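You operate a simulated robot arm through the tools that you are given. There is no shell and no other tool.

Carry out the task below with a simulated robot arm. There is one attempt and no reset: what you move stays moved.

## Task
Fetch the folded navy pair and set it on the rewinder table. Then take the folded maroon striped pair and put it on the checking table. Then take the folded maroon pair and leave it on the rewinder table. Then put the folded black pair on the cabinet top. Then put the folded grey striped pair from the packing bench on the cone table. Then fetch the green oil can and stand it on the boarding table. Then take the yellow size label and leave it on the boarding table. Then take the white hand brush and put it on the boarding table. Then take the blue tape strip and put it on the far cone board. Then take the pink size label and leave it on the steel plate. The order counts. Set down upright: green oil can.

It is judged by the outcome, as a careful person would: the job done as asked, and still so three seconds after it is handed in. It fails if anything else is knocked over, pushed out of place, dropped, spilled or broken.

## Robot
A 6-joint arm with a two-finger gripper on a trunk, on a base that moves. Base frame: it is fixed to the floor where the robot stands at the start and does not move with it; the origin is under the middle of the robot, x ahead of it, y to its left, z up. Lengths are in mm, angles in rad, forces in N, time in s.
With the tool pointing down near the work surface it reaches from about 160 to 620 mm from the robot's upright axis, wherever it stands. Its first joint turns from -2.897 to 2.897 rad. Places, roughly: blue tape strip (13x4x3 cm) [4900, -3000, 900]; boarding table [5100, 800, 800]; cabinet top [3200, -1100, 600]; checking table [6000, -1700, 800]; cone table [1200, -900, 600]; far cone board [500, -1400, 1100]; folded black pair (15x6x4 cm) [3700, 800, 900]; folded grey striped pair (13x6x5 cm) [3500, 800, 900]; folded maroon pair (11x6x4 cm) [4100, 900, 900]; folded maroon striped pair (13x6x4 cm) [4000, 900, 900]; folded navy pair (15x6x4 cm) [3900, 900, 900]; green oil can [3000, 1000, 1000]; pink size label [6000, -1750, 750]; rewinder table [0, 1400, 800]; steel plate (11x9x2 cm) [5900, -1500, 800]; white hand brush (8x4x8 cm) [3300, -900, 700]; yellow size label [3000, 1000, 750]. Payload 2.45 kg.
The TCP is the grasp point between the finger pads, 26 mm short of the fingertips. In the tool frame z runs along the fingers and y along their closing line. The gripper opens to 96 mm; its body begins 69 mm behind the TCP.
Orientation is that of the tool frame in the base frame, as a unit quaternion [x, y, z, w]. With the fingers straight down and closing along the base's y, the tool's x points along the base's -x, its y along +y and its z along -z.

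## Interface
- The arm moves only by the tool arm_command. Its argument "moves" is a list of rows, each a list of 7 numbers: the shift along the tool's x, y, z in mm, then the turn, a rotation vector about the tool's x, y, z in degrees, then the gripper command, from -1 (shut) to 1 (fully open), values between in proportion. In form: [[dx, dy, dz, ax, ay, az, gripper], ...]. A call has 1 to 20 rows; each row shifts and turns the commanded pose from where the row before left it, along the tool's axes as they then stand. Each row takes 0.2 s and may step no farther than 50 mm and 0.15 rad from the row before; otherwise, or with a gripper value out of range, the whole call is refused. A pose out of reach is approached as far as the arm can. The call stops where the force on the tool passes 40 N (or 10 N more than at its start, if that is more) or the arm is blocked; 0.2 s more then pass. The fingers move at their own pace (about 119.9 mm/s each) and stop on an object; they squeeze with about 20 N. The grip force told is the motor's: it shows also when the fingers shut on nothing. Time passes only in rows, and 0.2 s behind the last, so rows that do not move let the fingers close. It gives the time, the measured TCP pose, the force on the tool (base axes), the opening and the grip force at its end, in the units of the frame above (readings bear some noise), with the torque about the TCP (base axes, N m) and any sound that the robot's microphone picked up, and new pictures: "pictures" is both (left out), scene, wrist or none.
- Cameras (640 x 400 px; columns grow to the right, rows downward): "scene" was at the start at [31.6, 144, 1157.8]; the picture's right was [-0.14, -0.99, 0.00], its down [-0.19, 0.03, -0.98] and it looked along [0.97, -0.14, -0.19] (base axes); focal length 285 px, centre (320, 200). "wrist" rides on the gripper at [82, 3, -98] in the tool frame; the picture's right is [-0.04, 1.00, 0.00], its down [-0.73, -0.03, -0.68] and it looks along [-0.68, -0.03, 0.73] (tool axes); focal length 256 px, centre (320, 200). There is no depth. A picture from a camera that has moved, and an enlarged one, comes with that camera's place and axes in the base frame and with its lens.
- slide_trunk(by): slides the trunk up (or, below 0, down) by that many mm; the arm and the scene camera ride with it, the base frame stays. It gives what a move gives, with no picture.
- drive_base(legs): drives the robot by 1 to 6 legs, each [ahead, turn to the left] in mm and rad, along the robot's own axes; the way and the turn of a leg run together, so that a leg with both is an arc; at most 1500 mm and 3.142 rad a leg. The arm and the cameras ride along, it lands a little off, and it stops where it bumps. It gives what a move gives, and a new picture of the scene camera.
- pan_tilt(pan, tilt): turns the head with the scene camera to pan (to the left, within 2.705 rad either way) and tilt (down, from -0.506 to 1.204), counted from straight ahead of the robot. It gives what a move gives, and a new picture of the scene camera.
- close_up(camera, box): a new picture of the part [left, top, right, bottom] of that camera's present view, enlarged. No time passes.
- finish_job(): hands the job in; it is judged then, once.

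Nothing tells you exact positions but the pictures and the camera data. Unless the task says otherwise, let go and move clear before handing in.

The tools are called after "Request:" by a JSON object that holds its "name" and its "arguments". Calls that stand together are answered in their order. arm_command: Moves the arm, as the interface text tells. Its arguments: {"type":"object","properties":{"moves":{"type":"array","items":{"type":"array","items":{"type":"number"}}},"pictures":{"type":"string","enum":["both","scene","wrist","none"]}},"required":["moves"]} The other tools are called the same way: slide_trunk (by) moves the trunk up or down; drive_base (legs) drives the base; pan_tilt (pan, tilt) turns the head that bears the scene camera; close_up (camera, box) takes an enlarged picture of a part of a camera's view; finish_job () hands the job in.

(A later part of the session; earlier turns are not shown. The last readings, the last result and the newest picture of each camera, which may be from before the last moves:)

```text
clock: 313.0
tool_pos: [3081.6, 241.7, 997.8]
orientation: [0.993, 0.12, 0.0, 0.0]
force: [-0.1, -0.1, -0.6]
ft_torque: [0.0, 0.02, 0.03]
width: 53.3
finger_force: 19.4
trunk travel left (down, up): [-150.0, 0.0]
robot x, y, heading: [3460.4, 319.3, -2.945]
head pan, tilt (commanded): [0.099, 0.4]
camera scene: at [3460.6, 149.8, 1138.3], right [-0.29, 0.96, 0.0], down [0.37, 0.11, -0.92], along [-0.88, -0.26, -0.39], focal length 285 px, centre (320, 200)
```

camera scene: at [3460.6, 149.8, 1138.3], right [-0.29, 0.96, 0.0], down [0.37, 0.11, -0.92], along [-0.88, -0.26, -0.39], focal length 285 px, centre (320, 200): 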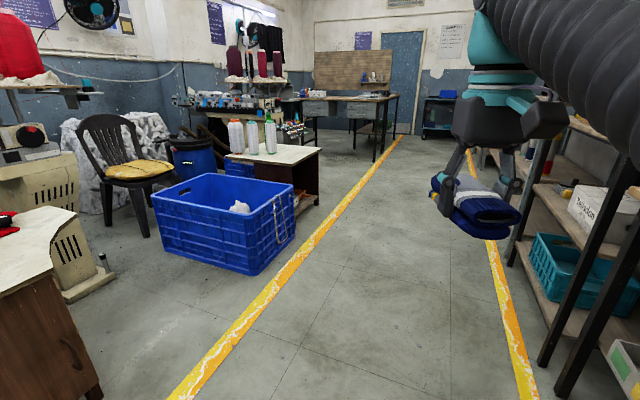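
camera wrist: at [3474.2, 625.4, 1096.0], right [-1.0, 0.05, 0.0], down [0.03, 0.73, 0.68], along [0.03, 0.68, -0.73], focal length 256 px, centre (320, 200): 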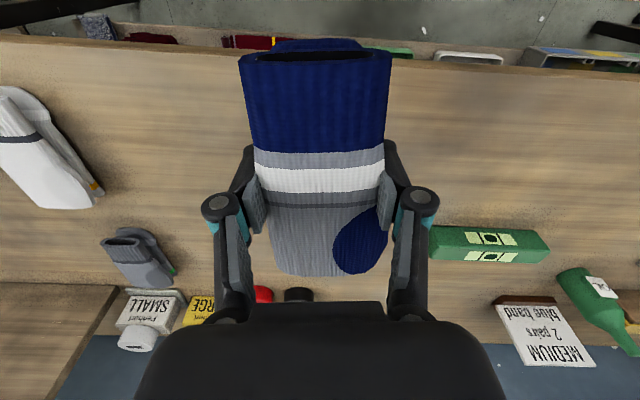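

Request:
{"name": "drive_base", "arguments": {"legs": [[1400, 0]]}}

Request:
{"name": "pan_tilt", "arguments": {"pan": 0.5, "tilt": 0.5}}

```text
clock: 320.1
tool_pos: [1691.9, -54.1, 998.6]
orientation: [0.991, 0.131, 0.0, 0.0]
force: [-0.1, -0.2, -0.7]
ft_torque: [0.02, -0.02, -0.02]
width: 53.5
finger_force: 19.7
trunk travel left (down, up): [-150.0, 0.0]
robot x, y, heading: [2068.4, 31.1, -2.926]
head pan, tilt (commanded): [0.099, 0.4]
camera scene: at [2072.9, -137.0, 1138.3], right [-0.31, 0.95, 0.0], down [0.37, 0.12, -0.92], along [-0.88, -0.29, -0.39], focal length 285 px, centre (320, 200)
```

scene: 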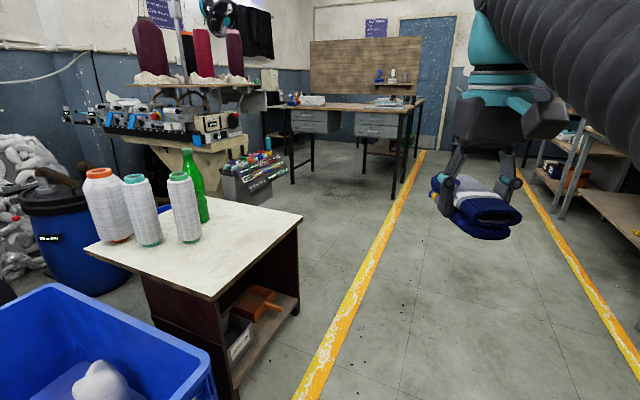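

```text
clock: 320.9
tool_pos: [1689.1, -53.4, 996.8]
orientation: [0.991, 0.132, 0.0, 0.0]
force: [0.1, 0.0, -1.3]
ft_torque: [-0.03, 0.01, 0.02]
width: 53.6
finger_force: 20.0
trunk travel left (down, up): [-150.0, 0.0]
robot x, y, heading: [2072.7, 32.8, -2.93]
head pan, tilt (commanded): [0.499, 0.499]
camera scene: at [2092.2, -167.9, 1129.2], right [-0.65, 0.76, 0.0], down [0.36, 0.31, -0.88], along [-0.66, -0.57, -0.48], focal length 285 px, centre (320, 200)
```

scene: 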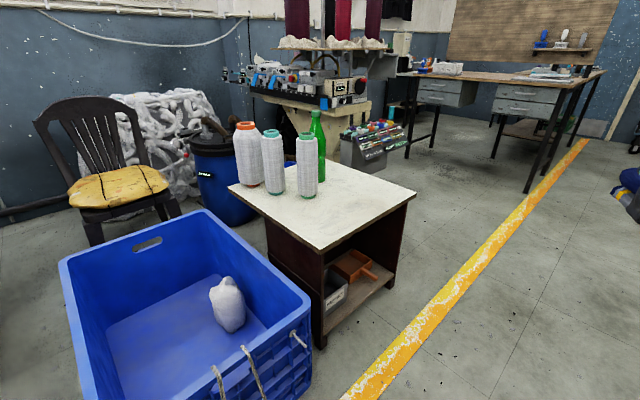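

The cone table has clear space on its aisle side. I'll drive beside it and face it.

Request:
{"name": "drive_base", "arguments": {"legs": [[810, 0], [0, 1.28]]}}

Request:
{"name": "pan_tilt", "arguments": {"pan": 0.0, "tilt": 0.6}}

Request:
{"name": "arm_command", "arguments": {"moves": [[0, 0, 0, 0, 0, 0, -1]], "pictures": "wrist"}}

```text
clock: 328.4
tool_pos: [1264.4, -531.2, 997.1]
orientation: [0.716, 0.698, 0.001, -0.001]
force: [-0.3, -0.3, -0.3]
ft_torque: [-0.01, -0.02, 0.03]
width: 53.6
finger_force: 19.6
trunk travel left (down, up): [-150.0, 0.0]
robot x, y, heading: [1289.3, -142.6, -1.642]
head pan, tilt (commanded): [0.499, 0.499]
camera scene: at [1486.8, -178.8, 1129.2], right [-0.91, -0.41, 0.0], down [-0.2, 0.44, -0.88], along [0.36, -0.8, -0.48], focal length 285 px, centre (320, 200)
```

scene: 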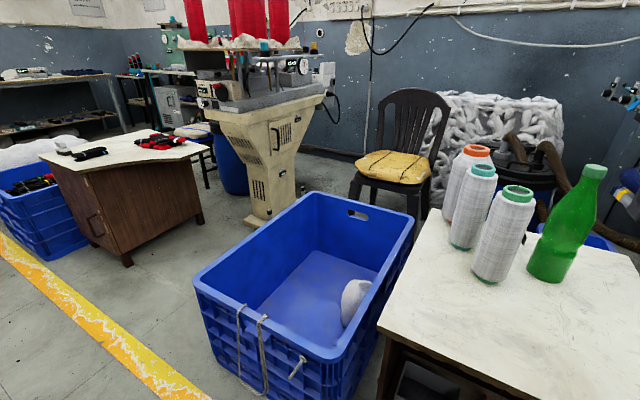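

```text
clock: 329.3
tool_pos: [1263.3, -531.8, 997.0]
orientation: [0.716, 0.698, 0.0, -0.001]
force: [-0.2, 0.2, -0.4]
ft_torque: [-0.02, 0.02, 0.0]
width: 53.2
finger_force: 19.9
trunk travel left (down, up): [-150.0, 0.0]
robot x, y, heading: [1287.6, -144.7, -1.643]
head pan, tilt (commanded): [0.0, 0.6]
camera scene: at [1442.8, -184.1, 1120.1], right [-1.0, 0.07, 0.0], down [0.04, 0.56, -0.83], along [-0.06, -0.82, -0.56], focal length 285 px, centre (320, 200)
```

scene: 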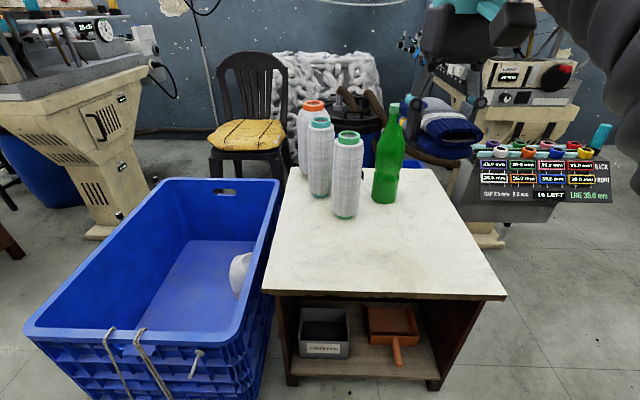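

```text
clock: 329.7
tool_pos: [1263.5, -532.0, 998.7]
orientation: [0.715, 0.699, -0.001, 0.0]
force: [0.0, -0.2, -1.0]
ft_torque: [0.0, -0.02, -0.04]
width: 53.4
finger_force: 20.0
trunk travel left (down, up): [-150.0, 0.0]
robot x, y, heading: [1291.2, -140.6, -1.643]
head pan, tilt (commanded): [0.0, 0.6]
camera wrist: at [1268.1, -450.5, 1096.0], right [1.0, -0.06, 0.0], down [-0.05, -0.73, 0.68], along [-0.04, -0.68, -0.73], focal length 256 px, centre (320, 200)
```

wrist: 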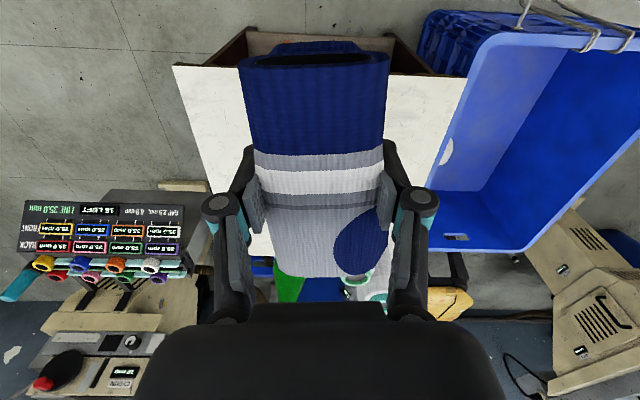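

Request:
{"name": "slide_trunk", "arguments": {"by": -150}}

Request:
{"name": "arm_command", "arguments": {"moves": [[-30, -8, 15, 0, 0, 0, -1], [-35, -8, 25, 0, 0, 0, -1], [-35, -8, 30, 0, 0, 0, -1], [-35, -8, 30, 0, 0, 0, -1], [-30, -4, 35, 0, 0, 0, -1], [-14, 0, 35, 0, 0, 0, -1], [0, 0, 20, 0, 0, 0, -1], [0, 0, 0, 0, 0, 0, -1]]}}

```text
clock: 331.4
tool_pos: [1263.8, -531.7, 847.6]
orientation: [0.716, 0.698, 0.0, -0.001]
force: [0.2, 0.1, -1.6]
ft_torque: [0.0, 0.02, 0.0]
width: 53.5
finger_force: 19.8
trunk travel left (down, up): [0.0, 150.0]
robot x, y, heading: [1288.9, -141.4, -1.643]
head pan, tilt (commanded): [0.0, 0.6]
```

```text
clock: 333.2
tool_pos: [1223.2, -708.3, 656.9]
orientation: [0.716, 0.698, -0.001, 0.0]
force: [0.6, -0.4, -1.1]
ft_torque: [0.0, 0.0, 0.0]
width: 53.6
finger_force: 20.3
trunk travel left (down, up): [0.0, 150.0]
robot x, y, heading: [1291.9, -143.3, -1.644]
head pan, tilt (commanded): [0.0, 0.6]
camera scene: at [1442.7, -184.1, 970.1], right [-1.0, 0.07, 0.0], down [0.04, 0.56, -0.83], along [-0.06, -0.82, -0.57], focal length 285 px, centre (320, 200)
camera wrist: at [1227.6, -628.0, 755.7], right [1.0, -0.06, 0.0], down [-0.05, -0.73, 0.68], along [-0.04, -0.68, -0.73], focal length 256 px, centre (320, 200)
```

scene: 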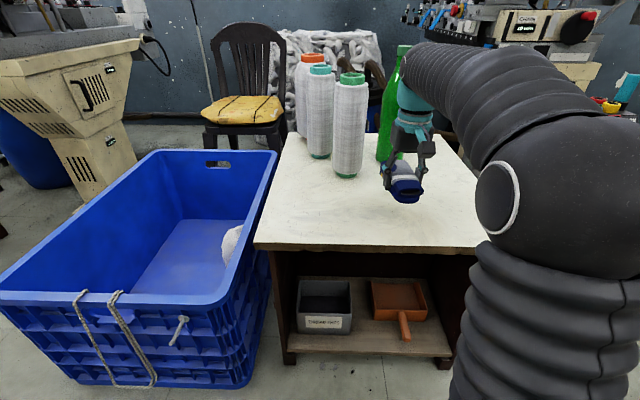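
wrist: 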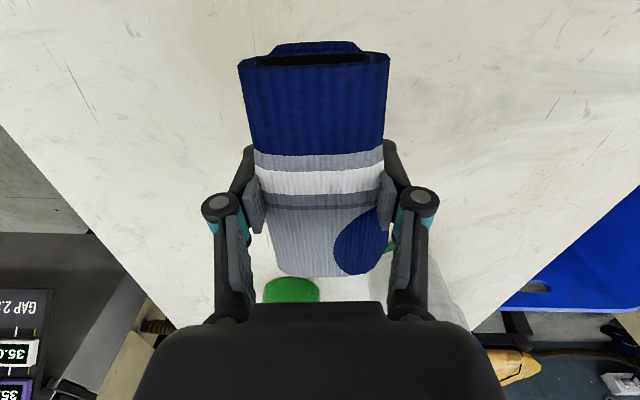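

Request:
{"name": "arm_command", "arguments": {"moves": [[0, 0, 10, 0, 0, 0, -1], [0, 0, 6, 0, 0, 0, -1], [0, 0, 5, 0, 0, 0, -1], [0, 0, 5, 0, 0, 0, -1], [0, 0, 0, 0, 0, 0, -1]], "pictures": "scene"}}

```text
clock: 334.4
tool_pos: [1223.3, -708.6, 633.6]
orientation: [0.716, 0.698, 0.0, 0.001]
force: [0.3, 0.4, -1.8]
ft_torque: [0.0, 0.01, 0.04]
width: 53.4
finger_force: 19.8
trunk travel left (down, up): [0.0, 150.0]
robot x, y, heading: [1287.3, -143.4, -1.646]
head pan, tilt (commanded): [0.0, 0.6]
camera scene: at [1442.7, -184.1, 970.1], right [-1.0, 0.07, 0.0], down [0.04, 0.56, -0.83], along [-0.06, -0.82, -0.57], focal length 285 px, centre (320, 200)
```

scene: 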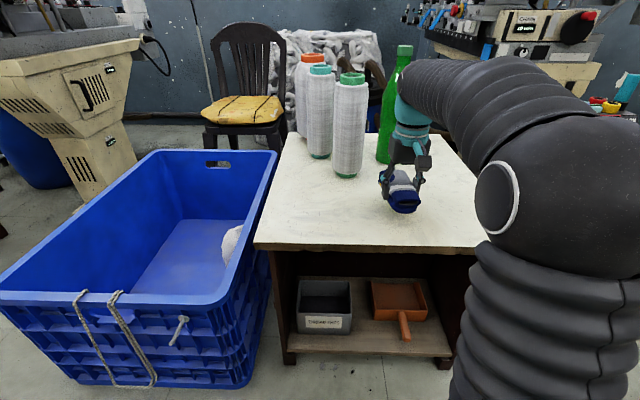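

Request:
{"name": "arm_command", "arguments": {"moves": [[0, 0, 5, 0, 0, 0, -1], [0, 0, 5, 0, 0, 0, -1], [0, 0, 5, 0, 0, 0, -1], [0, 0, 4, 0, 0, 0, -1], [0, 0, 0, 0, 0, 0, -1]], "pictures": "none"}}

```text
clock: 335.6
tool_pos: [1223.0, -709.8, 612.2]
orientation: [0.716, 0.699, 0.0, 0.0]
force: [0.1, 0.0, -0.8]
ft_torque: [-0.02, 0.04, -0.01]
width: 53.2
finger_force: 20.3
trunk travel left (down, up): [0.0, 150.0]
robot x, y, heading: [1289.8, -143.7, -1.647]
head pan, tilt (commanded): [0.0, 0.6]
```

Request:
{"name": "arm_command", "arguments": {"moves": [[0, 0, 4, 0, 0, 0, -1], [0, 0, 4, 0, 0, 0, -1], [0, 0, 4, 0, 0, 0, -1], [0, 0, 0, 0, 0, 0, -1]], "pictures": "none"}}

```text
clock: 336.6
tool_pos: [1224.0, -709.6, 601.3]
orientation: [0.716, 0.698, 0.0, 0.0]
force: [0.8, -0.6, -0.7]
ft_torque: [-0.03, 0.0, 0.0]
width: 53.3
finger_force: 20.0
trunk travel left (down, up): [0.0, 150.0]
robot x, y, heading: [1289.5, -144.9, -1.643]
head pan, tilt (commanded): [0.0, 0.6]
```

Request:
{"name": "arm_command", "arguments": {"moves": [[0, 0, 4, 0, 0, 0, -1], [0, 0, 4, 0, 0, 0, -1], [0, 0, 3, 0, 0, 0, -1], [0, 0, 0, 0, 0, 0, -1]], "pictures": "none"}}

```text
clock: 337.6
tool_pos: [1223.0, -707.7, 591.1]
orientation: [0.716, 0.698, -0.002, 0.001]
force: [0.9, -1.8, 19.2]
ft_torque: [-0.06, -0.02, -0.01]
width: 54.0
finger_force: 20.3
trunk travel left (down, up): [0.0, 150.0]
robot x, y, heading: [1285.5, -141.1, -1.649]
head pan, tilt (commanded): [0.0, 0.6]
```

Contact with the cone table. I'll release and lift.

Request:
{"name": "arm_command", "arguments": {"moves": [[0, 0, -1, 0, 0, 0, 0.2], [0, 0, 0, 0, 0, 0, 0.6], [0, 0, 0, 0, 0, 0, 0.6], [0, 0, -20, 0, 0, 0, 0.6], [0, 0, -30, 0, 0, 0, 0.8], [0, 0, -40, 0, 0, 0, 1], [10, 0, -45, 0, 0, 0, 1], [25, 0, -40, 0, 0, 0, 1], [40, 0, -30, 0, 0, 0, 1], [40, 0, -20, 0, 0, 0, 1], [40, 0, 0, 0, 0, 0, 1], [0, 0, 0, 0, 0, 0, 1]]}}

Request:
{"name": "slide_trunk", "arguments": {"by": 150}}

```text
clock: 340.2
tool_pos: [1222.2, -552.5, 816.9]
orientation: [0.716, 0.698, 0.0, -0.001]
force: [0.3, -0.4, 0.0]
ft_torque: [0.03, -0.01, 0.0]
width: 96.2
finger_force: 0.0
trunk travel left (down, up): [0.0, 150.0]
robot x, y, heading: [1291.2, -142.5, -1.647]
head pan, tilt (commanded): [0.0, 0.6]
camera scene: at [1442.7, -184.1, 970.1], right [-1.0, 0.07, 0.0], down [0.04, 0.56, -0.83], along [-0.06, -0.82, -0.56], focal length 285 px, centre (320, 200)
camera wrist: at [1227.3, -472.9, 915.6], right [1.0, -0.06, 0.0], down [-0.05, -0.73, 0.68], along [-0.04, -0.68, -0.73], focal length 256 px, centre (320, 200)
```

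scene: 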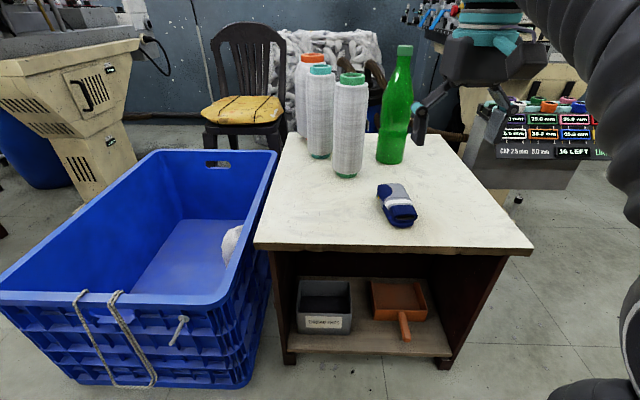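
wrist: 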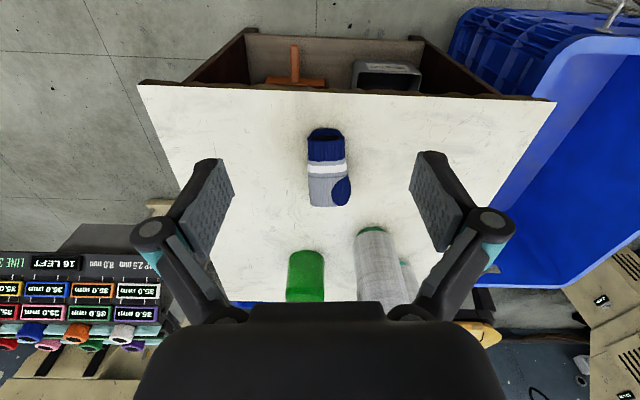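

```text
clock: 342.0
tool_pos: [1222.7, -554.0, 967.5]
orientation: [0.716, 0.698, 0.0, 0.0]
force: [-0.6, 0.5, 1.2]
ft_torque: [-0.02, 0.02, 0.0]
width: 96.1
finger_force: 0.1
trunk travel left (down, up): [-150.0, 0.0]
robot x, y, heading: [1288.2, -142.6, -1.643]
head pan, tilt (commanded): [0.0, 0.6]
```

The grey striped pair is on the cone table. Next is the green oil can on the bench; I'll drive back up the aisle.

Request:
{"name": "drive_base", "arguments": {"legs": [[0, 1.94], [1400, 0]]}}

```text
clock: 353.6
tool_pos: [3057.5, 282.5, 967.4]
orientation: [-0.145, 0.989, 0.0, 0.001]
force: [0.2, 0.1, 0.8]
ft_torque: [-0.01, 0.02, 0.02]
width: 96.1
finger_force: 0.1
trunk travel left (down, up): [-150.0, 0.0]
robot x, y, heading: [2643.1, 218.5, 0.246]
head pan, tilt (commanded): [0.0, 0.6]
camera scene: at [2636.2, 376.8, 1120.1], right [0.24, -0.97, 0.0], down [-0.55, -0.14, -0.83], along [0.8, 0.2, -0.56], focal length 285 px, centre (320, 200)
```

scene: 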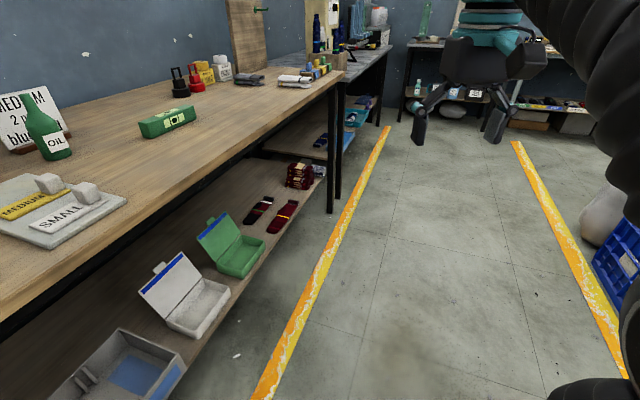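

Request:
{"name": "drive_base", "arguments": {"legs": [[0, 0.2], [390, 0], [0, 1.07]]}}

Request:
{"name": "pan_tilt", "arguments": {"pan": 0.0, "tilt": 0.5}}

Request:
{"name": "arm_command", "arguments": {"moves": [[0, 0, 0, 0, 0, 0, 1]], "pictures": "wrist"}}

```text
clock: 359.5
tool_pos: [3075.1, 792.7, 967.5]
orientation: [-0.694, 0.72, 0.0, 0.001]
force: [1.4, 0.2, -0.5]
ft_torque: [0.02, -0.03, 0.01]
width: 96.3
finger_force: 0.1
trunk travel left (down, up): [-150.0, 0.0]
robot x, y, heading: [3002.2, 379.5, 1.481]
head pan, tilt (commanded): [0.0, 0.6]
camera scene: at [2849.1, 424.4, 1120.1], right [1.0, -0.09, 0.0], down [-0.05, -0.56, -0.83], along [0.07, 0.82, -0.56], focal length 285 px, centre (320, 200)
```

scene: 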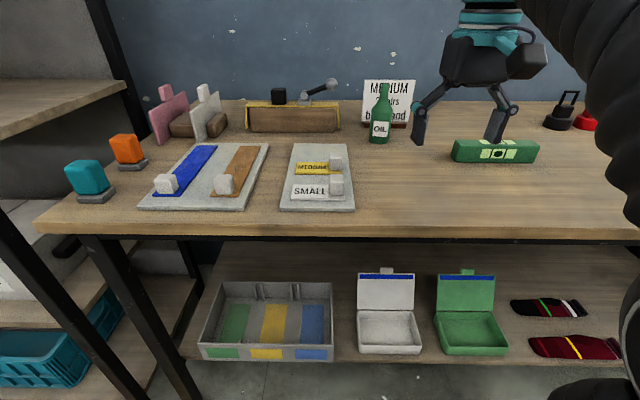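

```text
clock: 360.1
tool_pos: [3074.6, 792.8, 966.4]
orientation: [-0.693, 0.72, -0.001, 0.001]
force: [-0.8, 0.7, -0.2]
ft_torque: [0.0, -0.03, 0.0]
width: 95.8
finger_force: 0.3
trunk travel left (down, up): [-150.0, 0.0]
robot x, y, heading: [3005.7, 376.8, 1.482]
head pan, tilt (commanded): [0.0, 0.499]
camera scene: at [2849.4, 427.0, 1129.1], right [1.0, -0.09, 0.0], down [-0.04, -0.48, -0.88], along [0.08, 0.87, -0.48], focal length 285 px, centre (320, 200)
```

scene: 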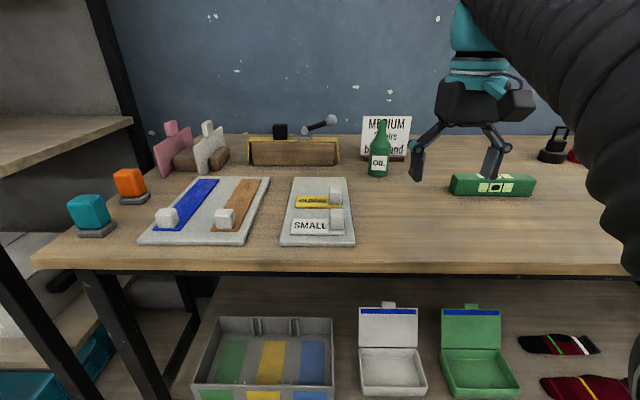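

```text
clock: 360.6
tool_pos: [3074.9, 791.0, 967.9]
orientation: [-0.693, 0.721, 0.0, 0.0]
force: [0.0, 0.0, 0.4]
ft_torque: [-0.01, -0.02, -0.01]
width: 95.7
finger_force: 0.0
trunk travel left (down, up): [-150.0, 0.0]
robot x, y, heading: [3001.9, 383.0, 1.482]
head pan, tilt (commanded): [0.0, 0.499]
camera wrist: at [3068.1, 709.5, 1065.6], right [-1.0, 0.08, 0.0], down [0.06, 0.73, 0.68], along [0.05, 0.68, -0.73], focal length 256 px, centre (320, 200)
```

wrist: 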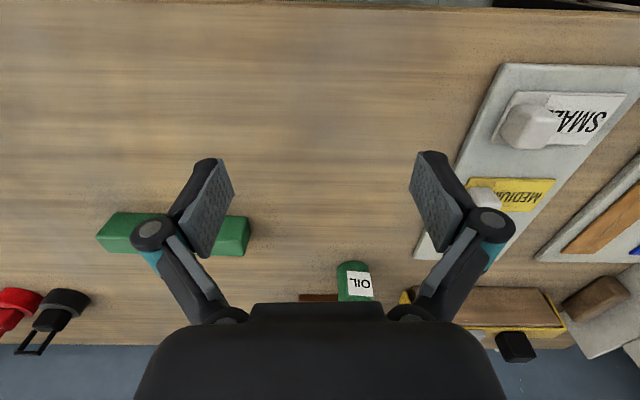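

I see the oil bottle ahead, with the label plates at left. I'll zoom in on the bottle and label plate.

Request:
{"name": "close_up", "arguments": {"camera": "scene", "box": [330, 100, 450, 190]}}

Request:
{"name": "close_up", "arguments": {"camera": "wrist", "box": [300, 220, 420, 310]}}

Request:
{"name": "close_up", "arguments": {"camera": "scene", "box": [260, 160, 380, 260]}}

Request:
{"name": "close_up", "arguments": {"camera": "wrist", "box": [400, 50, 640, 270]}}

```text
4.44 times, centred on (390, 145) of scene
camera zoom: at [2849.4, 427.0, 1129.2], right [1.0, -0.09, 0.0], down [-0.04, -0.48, -0.88], along [0.08, 0.87, -0.48], focal length 1269 px, centre (9, 444)
```

zoom: 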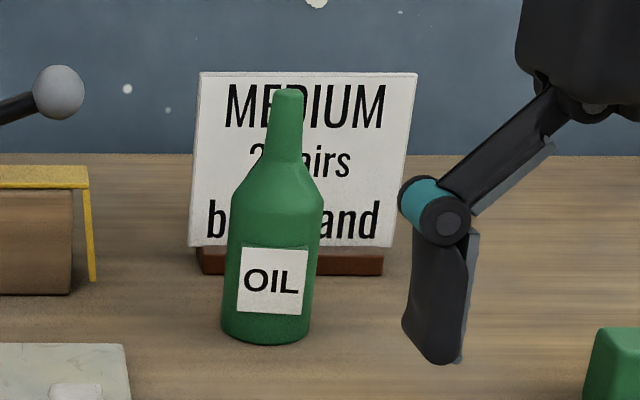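

```text
4.44 times, centred on (360, 265) of wrist
camera zoom: at [3068.1, 709.5, 1065.6], right [-1.0, 0.08, 0.0], down [0.06, 0.73, 0.68], along [0.05, 0.68, -0.73], focal length 1138 px, centre (142, -89)
```

zoom: 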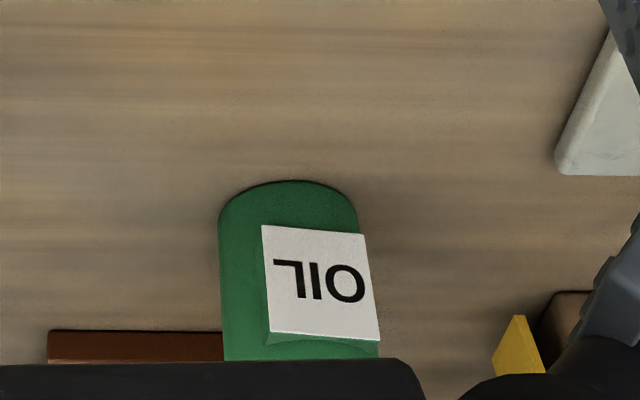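

```text
4.00 times, centred on (320, 210) of scene
camera zoom: at [2849.4, 427.0, 1129.2], right [1.0, -0.09, 0.0], down [-0.04, -0.48, -0.88], along [0.08, 0.87, -0.48], focal length 1142 px, centre (320, 160)
```

zoom: 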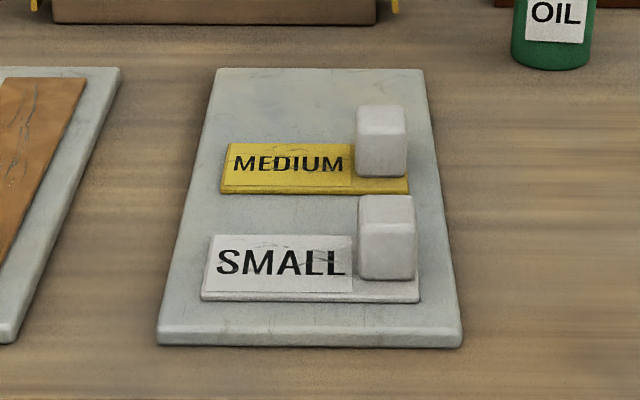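

```text
1.82 times, centred on (520, 160) of wrist
camera zoom: at [3068.1, 709.5, 1065.6], right [-1.0, 0.08, 0.0], down [0.06, 0.73, 0.68], along [0.05, 0.68, -0.73], focal length 465 px, centre (-44, 273)
```

zoom: 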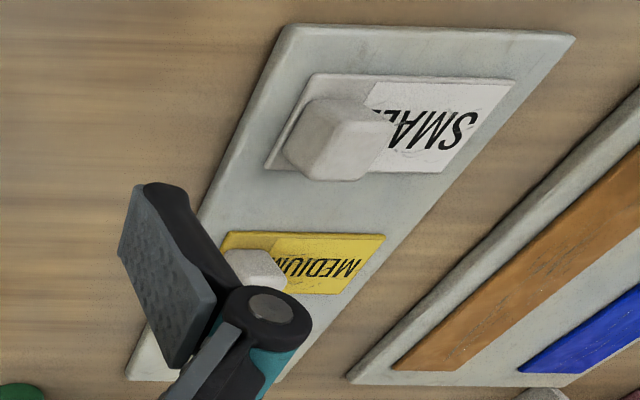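

The bottle stands at about (3046, 1060), 48 mm wide and 127 mm tall. I'll tilt the gripper 35° forward to reach it from the front while keeping the palm above the neck.

Request:
{"name": "arm_command", "arguments": {"moves": [[0, 8, 0, 0, -7, 0, 1], [0, 8, 0, 0, -7, 0, 1], [0, 8, 0, 0, -7, 0, 1], [0, 8, 0, 0, -7, 0, 1], [0, 8, 0, 0, -7, 0, 1], [0, 0, 0, 0, 0, 0, 1]]}}

```text
clock: 361.9
tool_pos: [3035.1, 794.0, 966.2]
orientation: [-0.661, 0.687, 0.208, 0.218]
force: [0.3, 0.1, -0.9]
ft_torque: [-0.04, 0.01, 0.0]
width: 96.1
finger_force: 0.2
trunk travel left (down, up): [-150.0, 0.0]
robot x, y, heading: [3004.2, 384.2, 1.483]
head pan, tilt (commanded): [0.0, 0.499]
camera scene: at [2849.3, 427.0, 1129.2], right [1.0, -0.09, 0.0], down [-0.04, -0.48, -0.88], along [0.08, 0.87, -0.48], focal length 285 px, centre (320, 200)
camera wrist: at [3026.0, 670.1, 1000.7], right [-1.0, 0.07, 0.02], down [0.04, 0.21, 0.98], along [0.07, 0.98, -0.21], focal length 256 px, centre (320, 200)
```

scene: 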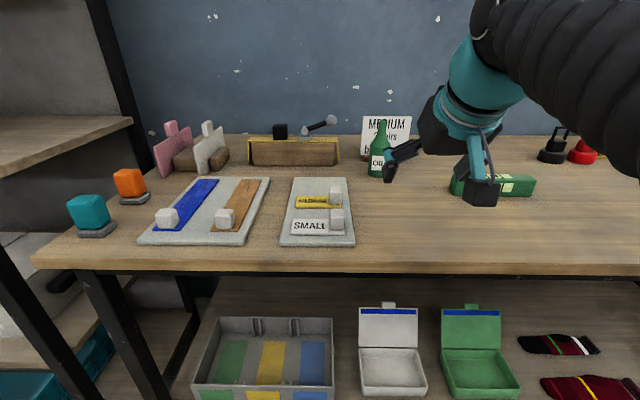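
wrist: 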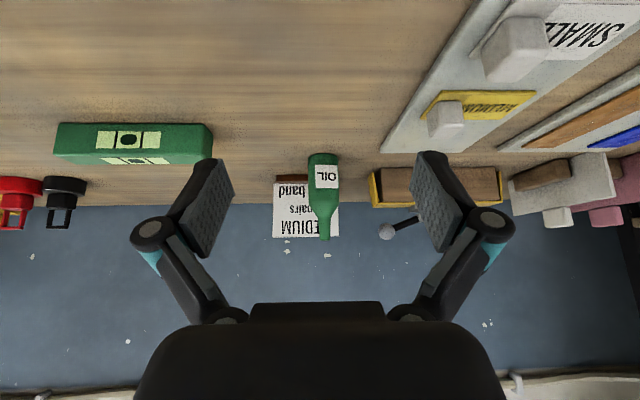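

Request:
{"name": "arm_command", "arguments": {"moves": [[-25.3, 0, 33.6, 0, 0, 0, 1], [-25.3, 0, 33.6, 0, 0, 0, 1], [-25.3, 0, 33.6, 0, 0, 0, 1], [-25.3, 0, 33.6, 0, 0, 0, 1], [0, 0, 0, 0, 0, 0, 1]]}}

```text
clock: 363.1
tool_pos: [3042.0, 953.7, 915.4]
orientation: [-0.661, 0.687, 0.208, 0.218]
force: [0.1, -0.6, -0.1]
ft_torque: [-0.01, 0.0, 0.03]
width: 95.9
finger_force: 0.1
trunk travel left (down, up): [-150.0, 0.0]
robot x, y, heading: [3007.0, 383.4, 1.483]
head pan, tilt (commanded): [0.0, 0.499]
camera scene: at [2849.3, 426.9, 1129.2], right [1.0, -0.09, 0.0], down [-0.04, -0.48, -0.88], along [0.08, 0.87, -0.48], focal length 285 px, centre (320, 200)
camera wrist: at [3033.0, 829.9, 948.2], right [-1.0, 0.07, 0.02], down [0.04, 0.21, 0.98], along [0.06, 0.98, -0.21], focal length 256 px, centre (320, 200)
```

scene: 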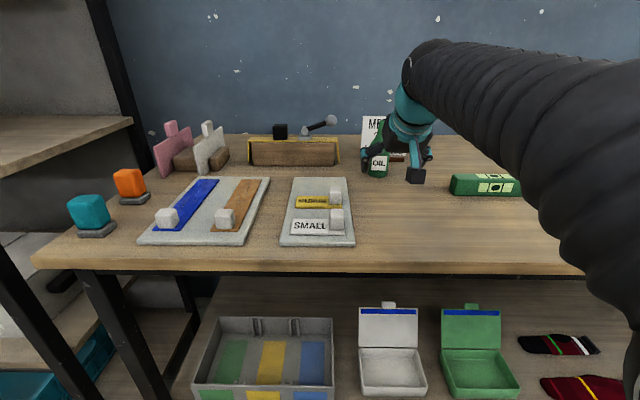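
wrist: 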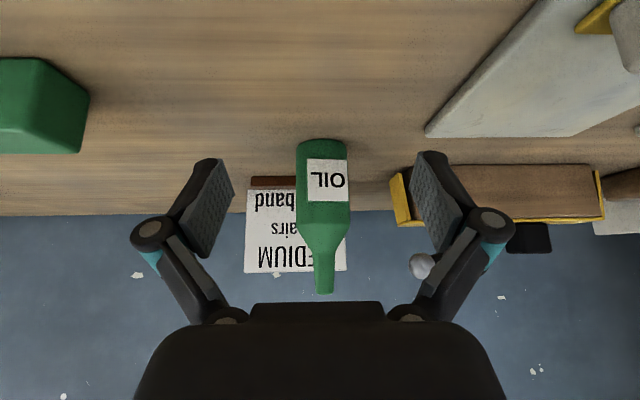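

Request:
{"name": "arm_command", "arguments": {"moves": [[-26.2, 0, 20.2, 0, 0, 0, 1], [-26.2, 0, 20.2, 0, 0, 0, 1], [0, 0, 0, 0, 0, 0, 1]]}}

```text
clock: 363.9
tool_pos: [3044.4, 1019.1, 911.8]
orientation: [-0.661, 0.687, 0.207, 0.218]
force: [0.0, 0.9, 0.0]
ft_torque: [-0.01, 0.0, 0.0]
width: 96.2
finger_force: 0.1
trunk travel left (down, up): [-150.0, 0.0]
robot x, y, heading: [3009.4, 380.6, 1.484]
head pan, tilt (commanded): [0.0, 0.499]
camera scene: at [2849.3, 427.0, 1129.2], right [1.0, -0.09, 0.0], down [-0.04, -0.48, -0.88], along [0.08, 0.87, -0.48], focal length 285 px, centre (320, 200)
camera wrist: at [3036.0, 896.2, 945.6], right [-1.0, 0.07, 0.02], down [0.04, 0.21, 0.98], along [0.07, 0.98, -0.21], focal length 256 px, centre (320, 200)
```

scene: 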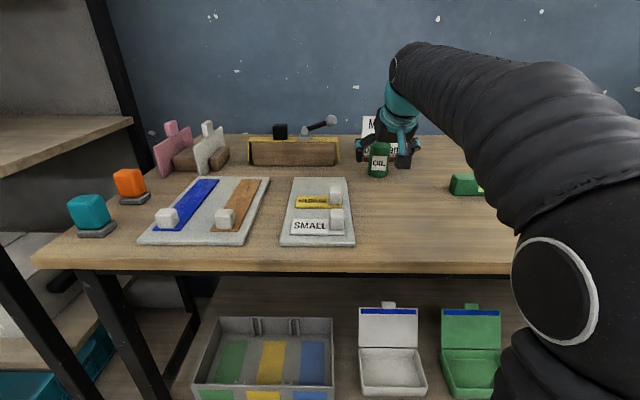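
wrist: 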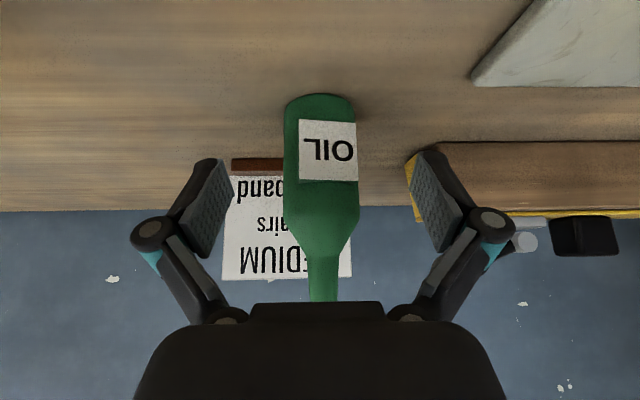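

Request:
{"name": "arm_command", "arguments": {"moves": [[-20.5, 0, 14.3, 0, 0, 0, 1], [-13.9, 0, 9.8, 0, 0, 0, 1], [0, 0, 0, 0, 0, 0, 1]]}}

```text
clock: 364.8
tool_pos: [3045.5, 1060.8, 912.1]
orientation: [-0.661, 0.687, 0.208, 0.217]
force: [0.5, 0.1, -0.7]
ft_torque: [0.01, -0.02, -0.04]
width: 96.0
finger_force: 0.0
trunk travel left (down, up): [-150.0, 0.0]
robot x, y, heading: [3006.5, 379.7, 1.485]
head pan, tilt (commanded): [0.0, 0.499]
camera scene: at [2849.3, 427.0, 1129.2], right [1.0, -0.09, 0.0], down [-0.04, -0.48, -0.88], along [0.08, 0.87, -0.48], focal length 285 px, centre (320, 200)
camera wrist: at [3037.0, 937.2, 945.7], right [-1.0, 0.07, 0.02], down [0.04, 0.21, 0.98], along [0.07, 0.98, -0.21], focal length 256 px, centre (320, 200)
```

scene: 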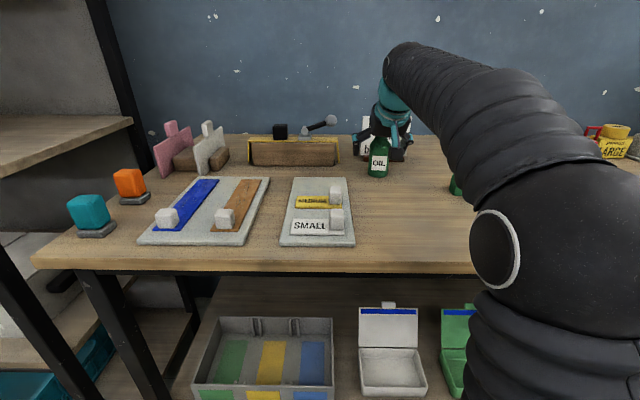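
wrist: 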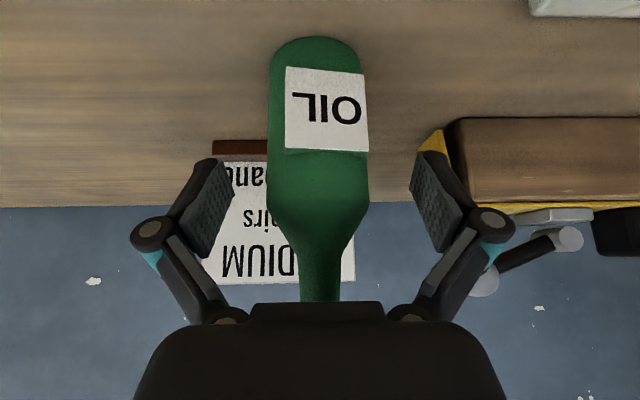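

The fingers straddle the bottle's body. I'll close the gripper.

Request:
{"name": "arm_command", "arguments": {"moves": [[0, 0, 0, 0, 0, 0, 0.3], [0, 0, 0, 0, 0, 0, -1], [0, 0, 0, 0, 0, 0, -1], [0, 0, 0, 0, 0, 0, -1]]}}

```text
clock: 365.8
tool_pos: [3045.0, 1060.2, 912.6]
orientation: [-0.661, 0.687, 0.208, 0.218]
force: [0.6, -1.3, 2.3]
ft_torque: [-0.05, 0.08, -0.01]
width: 45.2
finger_force: 19.8
trunk travel left (down, up): [-150.0, 0.0]
robot x, y, heading: [3006.4, 385.1, 1.481]
head pan, tilt (commanded): [0.0, 0.499]
camera scene: at [2849.4, 426.9, 1129.2], right [1.0, -0.09, 0.0], down [-0.04, -0.48, -0.88], along [0.08, 0.87, -0.48], focal length 285 px, centre (320, 200)
camera wrist: at [3037.1, 936.9, 945.9], right [-1.0, 0.07, 0.02], down [0.04, 0.21, 0.98], along [0.07, 0.98, -0.21], focal length 256 px, centre (320, 200)
```

scene: 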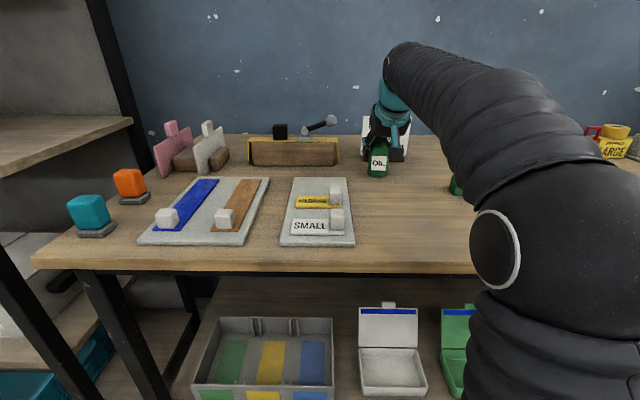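
wrist: 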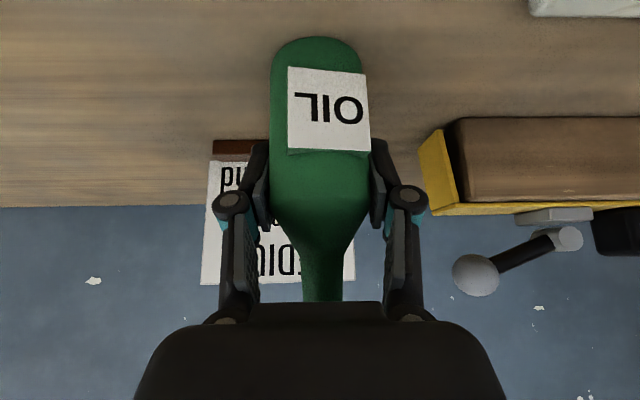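

Holding the bottle at 45 mm. I'll lift and pull back, keeping it upright.

Request:
{"name": "arm_command", "arguments": {"moves": [[-11.5, 0, -16.4, 0, 0, 0, -1], [13.1, 0, -33.6, 0, 0, 0, -1], [13.1, 0, -33.6, 0, 0, 0, -1], [13.1, 0, -33.6, 0, 0, 0, -1], [32.8, 0, -23, 0, 0, 0, -1], [32.8, 0, -23, 0, 0, 0, -1], [32.8, 0, -23, 0, 0, 0, -1], [32.8, 0, -23, 0, 0, 0, -1], [0, 0, 0, 0, 0, 0, -1]]}}

```text
clock: 367.8
tool_pos: [3035.4, 810.5, 996.7]
orientation: [-0.661, 0.687, 0.207, 0.217]
force: [0.3, 0.0, -2.3]
ft_torque: [-0.04, -0.01, 0.03]
width: 45.2
finger_force: 19.9
trunk travel left (down, up): [-150.0, 0.0]
robot x, y, heading: [3003.3, 383.9, 1.485]
head pan, tilt (commanded): [0.0, 0.499]
camera scene: at [2849.4, 427.1, 1129.2], right [1.0, -0.09, 0.0], down [-0.04, -0.48, -0.88], along [0.08, 0.87, -0.48], focal length 285 px, centre (320, 200)
camera wrist: at [3026.0, 686.8, 1030.0], right [-1.0, 0.07, 0.02], down [0.04, 0.21, 0.98], along [0.07, 0.98, -0.21], focal length 256 px, centre (320, 200)
```

scene: 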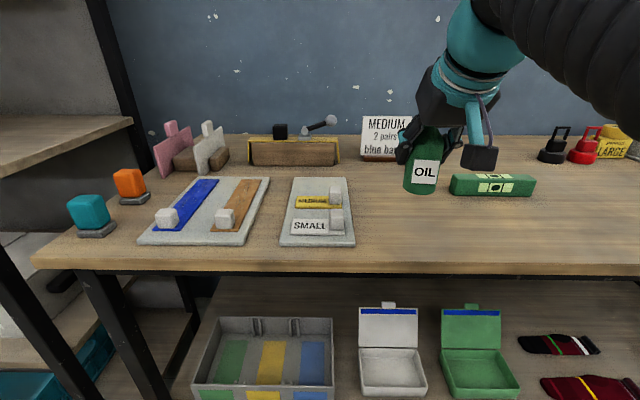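
wrist: 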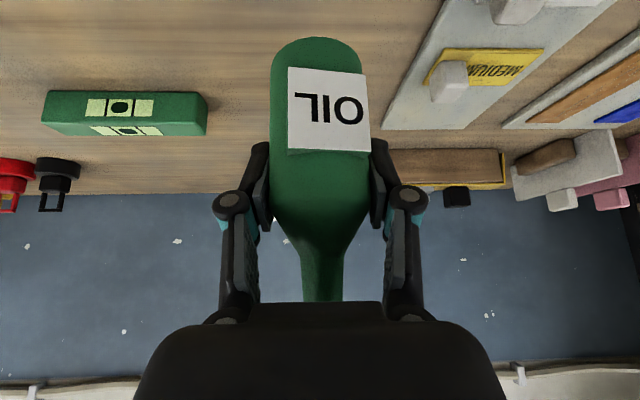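

The bottle is upright in the gripper. I'll carry it to the boarding table.

Request:
{"name": "drive_base", "arguments": {"legs": [[0, -1.62], [1300, 0]]}}

Request:
{"name": "pan_tilt", "arguments": {"pan": 0.5, "tilt": 0.4}}

```text
clock: 378.2
tool_pos: [4692.3, 88.4, 997.0]
orientation: [0.066, 0.951, -0.021, 0.3]
force: [0.0, -0.1, -2.3]
ft_torque: [-0.01, -0.01, 0.01]
width: 45.6
finger_force: 20.0
trunk travel left (down, up): [-150.0, 0.0]
robot x, y, heading: [4264.7, 164.8, -0.187]
head pan, tilt (commanded): [0.0, 0.499]
camera scene: at [4328.3, 311.6, 1129.2], right [-0.19, -0.98, 0.0], down [-0.47, 0.09, -0.88], along [0.86, -0.16, -0.48], focal length 285 px, centre (320, 200)
```

scene: 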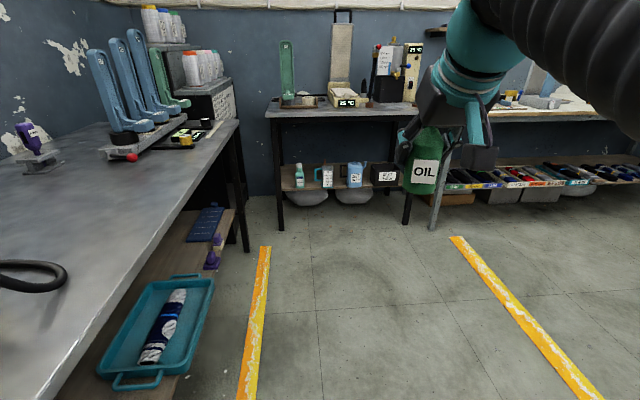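

```text
clock: 379.1
tool_pos: [4691.5, 89.5, 997.4]
orientation: [0.066, 0.951, -0.022, 0.3]
force: [-0.6, 0.3, -1.6]
ft_torque: [0.0, -0.01, 0.01]
width: 45.3
finger_force: 20.3
trunk travel left (down, up): [-150.0, 0.0]
robot x, y, heading: [4267.6, 164.0, -0.193]
head pan, tilt (commanded): [0.499, 0.4]
camera scene: at [4327.1, 356.9, 1138.3], right [0.31, -0.95, 0.0], down [-0.37, -0.12, -0.92], along [0.88, 0.28, -0.39], focal length 285 px, centre (320, 200)
```

scene: 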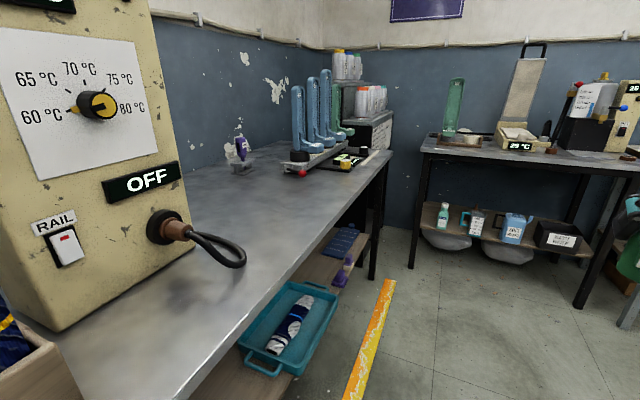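

The boarding table has a wide clear area between the steam machine's cable and the blue forms. I'll drive in front of it.

Request:
{"name": "drive_base", "arguments": {"legs": [[0, 0.13], [815, 0], [0, 1.56]]}}

Request:
{"name": "pan_tilt", "arguments": {"pan": 0.0, "tilt": 0.55}}

Request:
{"name": "arm_command", "arguments": {"moves": [[0, 0, 0, 0, 0, 0, -1]], "pictures": "wrist"}}

```text
clock: 387.9
tool_pos: [5112.1, 554.0, 997.1]
orientation: [-0.674, 0.675, 0.212, 0.213]
force: [0.1, 0.1, -0.8]
ft_torque: [0.06, 0.05, 0.03]
width: 45.7
finger_force: 20.1
trunk travel left (down, up): [-150.0, 0.0]
robot x, y, heading: [5092.8, 122.3, 1.515]
head pan, tilt (commanded): [0.499, 0.4]
camera scene: at [4894.6, 156.8, 1138.3], right [0.9, 0.43, 0.0], down [0.17, -0.35, -0.92], along [-0.4, 0.83, -0.39], focal length 285 px, centre (320, 200)
```

scene: 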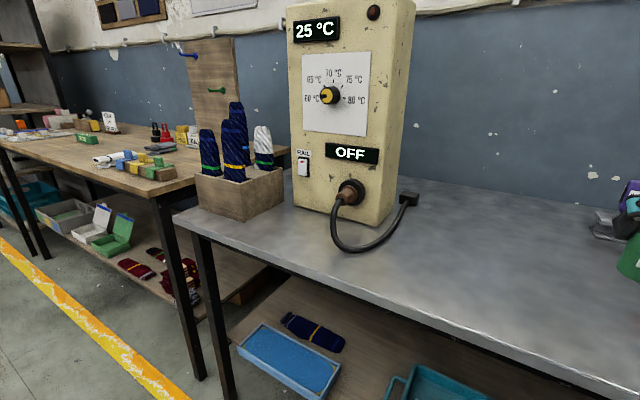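

```text
clock: 388.8
tool_pos: [5111.9, 554.2, 996.2]
orientation: [-0.674, 0.675, 0.212, 0.213]
force: [-0.3, 0.1, -1.5]
ft_torque: [0.0, -0.02, 0.0]
width: 45.3
finger_force: 19.5
trunk travel left (down, up): [-150.0, 0.0]
robot x, y, heading: [5095.8, 125.9, 1.518]
head pan, tilt (commanded): [0.0, 0.55]
camera scene: at [4939.3, 162.9, 1124.6], right [1.0, -0.05, 0.0], down [-0.03, -0.52, -0.85], along [0.04, 0.85, -0.52], focal length 285 px, centre (320, 200)
```

scene: 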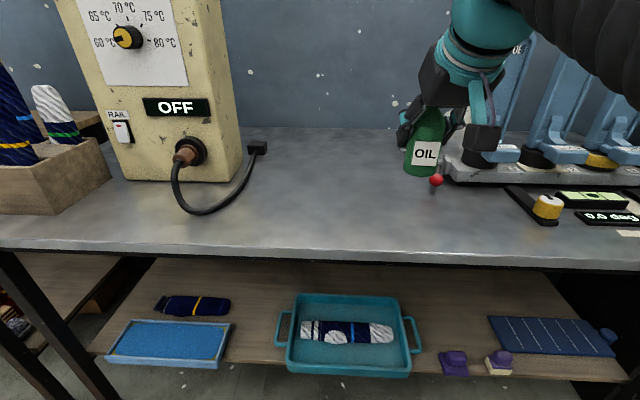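

```text
clock: 389.2
tool_pos: [5111.0, 554.3, 996.1]
orientation: [-0.674, 0.675, 0.211, 0.214]
force: [0.0, -0.5, -1.0]
ft_torque: [0.02, 0.01, 0.0]
width: 45.9
finger_force: 20.1
trunk travel left (down, up): [-150.0, 0.0]
robot x, y, heading: [5094.2, 126.6, 1.517]
head pan, tilt (commanded): [0.0, 0.55]
camera wrist: at [5106.8, 430.1, 1030.0], right [-1.0, 0.04, 0.02], down [0.03, 0.21, 0.98], along [0.03, 0.98, -0.21], focal length 256 px, centre (320, 200)
```

wrist: 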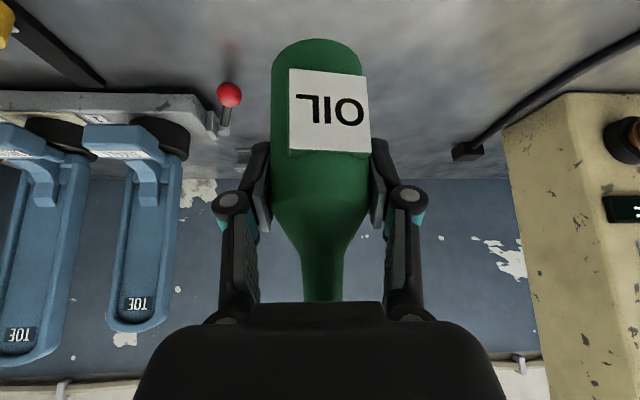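

I'll set the bottle down at about (5110, 700), well clear of the cable and the red-knobbed stand, moving in while lowering.

Request:
{"name": "arm_command", "arguments": {"moves": [[-15.5, 0, 41.4, 0, 0, 0, -1], [-15.5, 0, 41.4, 0, 0, 0, -1], [-15.5, 0, 41.4, 0, 0, 0, -1], [-15.5, 0, 41.4, 0, 0, 0, -1], [0, 0, 0, 0, 0, 0, -1]]}}

```text
clock: 390.4
tool_pos: [5111.8, 701.4, 896.1]
orientation: [-0.673, 0.676, 0.212, 0.214]
force: [0.7, 0.0, -1.6]
ft_torque: [0.02, -0.03, 0.02]
width: 45.5
finger_force: 19.8
trunk travel left (down, up): [-150.0, 0.0]
robot x, y, heading: [5096.4, 124.6, 1.523]
head pan, tilt (commanded): [0.0, 0.55]
camera scene: at [4939.4, 162.9, 1124.6], right [1.0, -0.05, 0.0], down [-0.03, -0.52, -0.85], along [0.05, 0.85, -0.52], focal length 285 px, centre (320, 200)
camera wrist: at [5107.7, 577.9, 929.5], right [-1.0, 0.04, 0.02], down [0.03, 0.21, 0.98], along [0.03, 0.98, -0.21], focal length 256 px, centre (320, 200)
```

scene: 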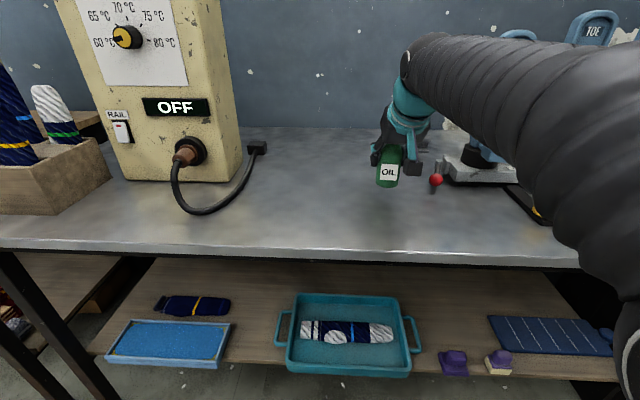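
wrist: 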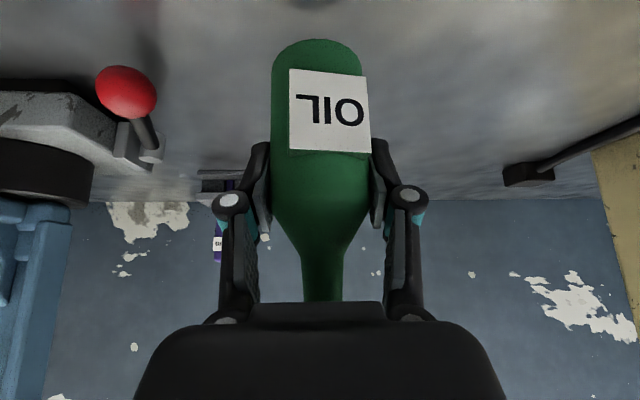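

I'll shift 30 mm left for more clearance from the red knob, then lower gently.

Request:
{"name": "arm_command", "arguments": {"moves": [[0, 30, 0, 0, 0, 0, -1], [8.6, 0, 12.3, 0, 0, 0, -1], [4.6, 0, 6.6, 0, 0, 0, -1], [0, 0, 0, 0, 0, 0, -1]], "pictures": "scene"}}

```text
clock: 391.4
tool_pos: [5081.9, 699.9, 872.1]
orientation: [-0.674, 0.675, 0.212, 0.213]
force: [-0.2, 0.4, -0.8]
ft_torque: [0.0, 0.03, 0.0]
width: 45.7
finger_force: 20.6
trunk travel left (down, up): [-150.0, 0.0]
robot x, y, heading: [5097.8, 121.7, 1.512]
head pan, tilt (commanded): [0.0, 0.55]
camera scene: at [4939.3, 162.9, 1124.6], right [1.0, -0.05, 0.0], down [-0.03, -0.52, -0.85], along [0.05, 0.85, -0.52], focal length 285 px, centre (320, 200)
```

scene: 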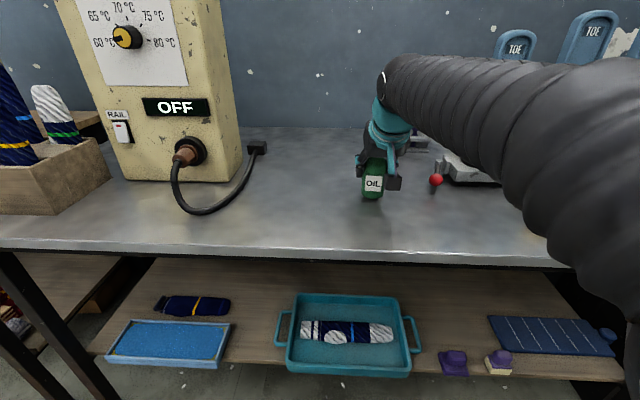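

Request:
{"name": "arm_command", "arguments": {"moves": [[1.7, 0, 2.5, 0, 0, 0, -1], [1.7, 0, 2.5, 0, 0, 0, -1], [0, 0, 0, 0, 0, 0, -1]], "pictures": "none"}}

Request:
{"name": "arm_command", "arguments": {"moves": [[1.15, 0, 1.64, 0, 0, 0, -1], [0, 0, 0, 0, 0, 0, -1]], "pictures": "none"}}

Request:
{"name": "arm_command", "arguments": {"moves": [[1.15, 0, 1.64, 0, 0, 0, -1], [0, 0, 0, 0, 0, 0, -1]], "pictures": "none"}}

```text
clock: 392.2
tool_pos: [5081.9, 700.1, 867.2]
orientation: [-0.673, 0.676, 0.211, 0.214]
force: [0.1, 0.1, -1.1]
ft_torque: [0.0, 0.0, -0.01]
width: 45.6
finger_force: 19.9
trunk travel left (down, up): [-150.0, 0.0]
robot x, y, heading: [5098.5, 124.3, 1.52]
head pan, tilt (commanded): [0.0, 0.55]
```

```text
clock: 392.8
tool_pos: [5082.5, 700.0, 865.7]
orientation: [-0.674, 0.675, 0.213, 0.214]
force: [-0.8, 0.4, -1.3]
ft_torque: [-0.01, -0.03, 0.01]
width: 45.7
finger_force: 20.0
trunk travel left (down, up): [-150.0, 0.0]
robot x, y, heading: [5098.4, 127.8, 1.519]
head pan, tilt (commanded): [0.0, 0.55]
```

```text
clock: 393.4
tool_pos: [5082.7, 699.5, 862.6]
orientation: [-0.674, 0.675, 0.211, 0.213]
force: [0.4, 1.0, -0.8]
ft_torque: [0.0, -0.02, 0.0]
width: 45.6
finger_force: 19.9
trunk travel left (down, up): [-150.0, 0.0]
robot x, y, heading: [5097.6, 125.4, 1.51]
head pan, tilt (commanded): [0.0, 0.55]
```

Request:
{"name": "arm_command", "arguments": {"moves": [[0.86, 0, 1.23, 0, 0, 0, -1], [0, 0, 0, 0, 0, 0, -1]], "pictures": "none"}}

Request:
{"name": "arm_command", "arguments": {"moves": [[0.86, 0, 1.23, 0, 0, 0, -1], [0, 0, 0, 0, 0, 0, -1]], "pictures": "scene"}}

```text
clock: 394.0
tool_pos: [5082.8, 700.3, 862.6]
orientation: [-0.673, 0.676, 0.212, 0.214]
force: [-0.5, -0.8, 2.6]
ft_torque: [-0.03, 0.06, 0.01]
width: 45.5
finger_force: 20.3
trunk travel left (down, up): [-150.0, 0.0]
robot x, y, heading: [5097.0, 124.3, 1.517]
head pan, tilt (commanded): [0.0, 0.55]
```

```text
clock: 394.6
tool_pos: [5082.4, 699.8, 861.4]
orientation: [-0.673, 0.675, 0.213, 0.215]
force: [3.0, -0.5, 13.8]
ft_torque: [0.05, -0.06, 0.02]
width: 45.6
finger_force: 19.7
trunk travel left (down, up): [-150.0, 0.0]
robot x, y, heading: [5094.4, 125.6, 1.518]
head pan, tilt (commanded): [0.0, 0.55]
camera scene: at [4939.5, 162.3, 1124.8], right [1.0, -0.05, 0.0], down [-0.03, -0.52, -0.85], along [0.05, 0.85, -0.52], focal length 285 px, centre (320, 200)
```

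scene: 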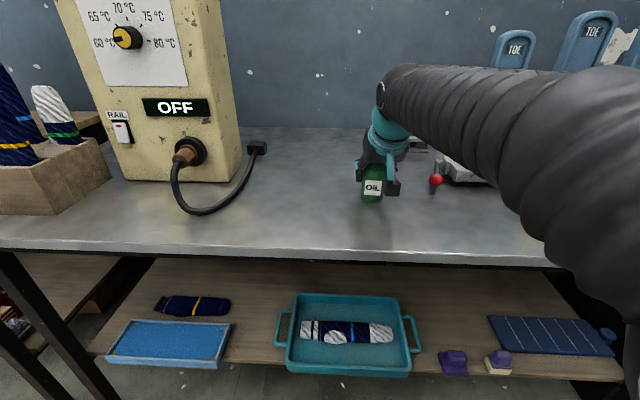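

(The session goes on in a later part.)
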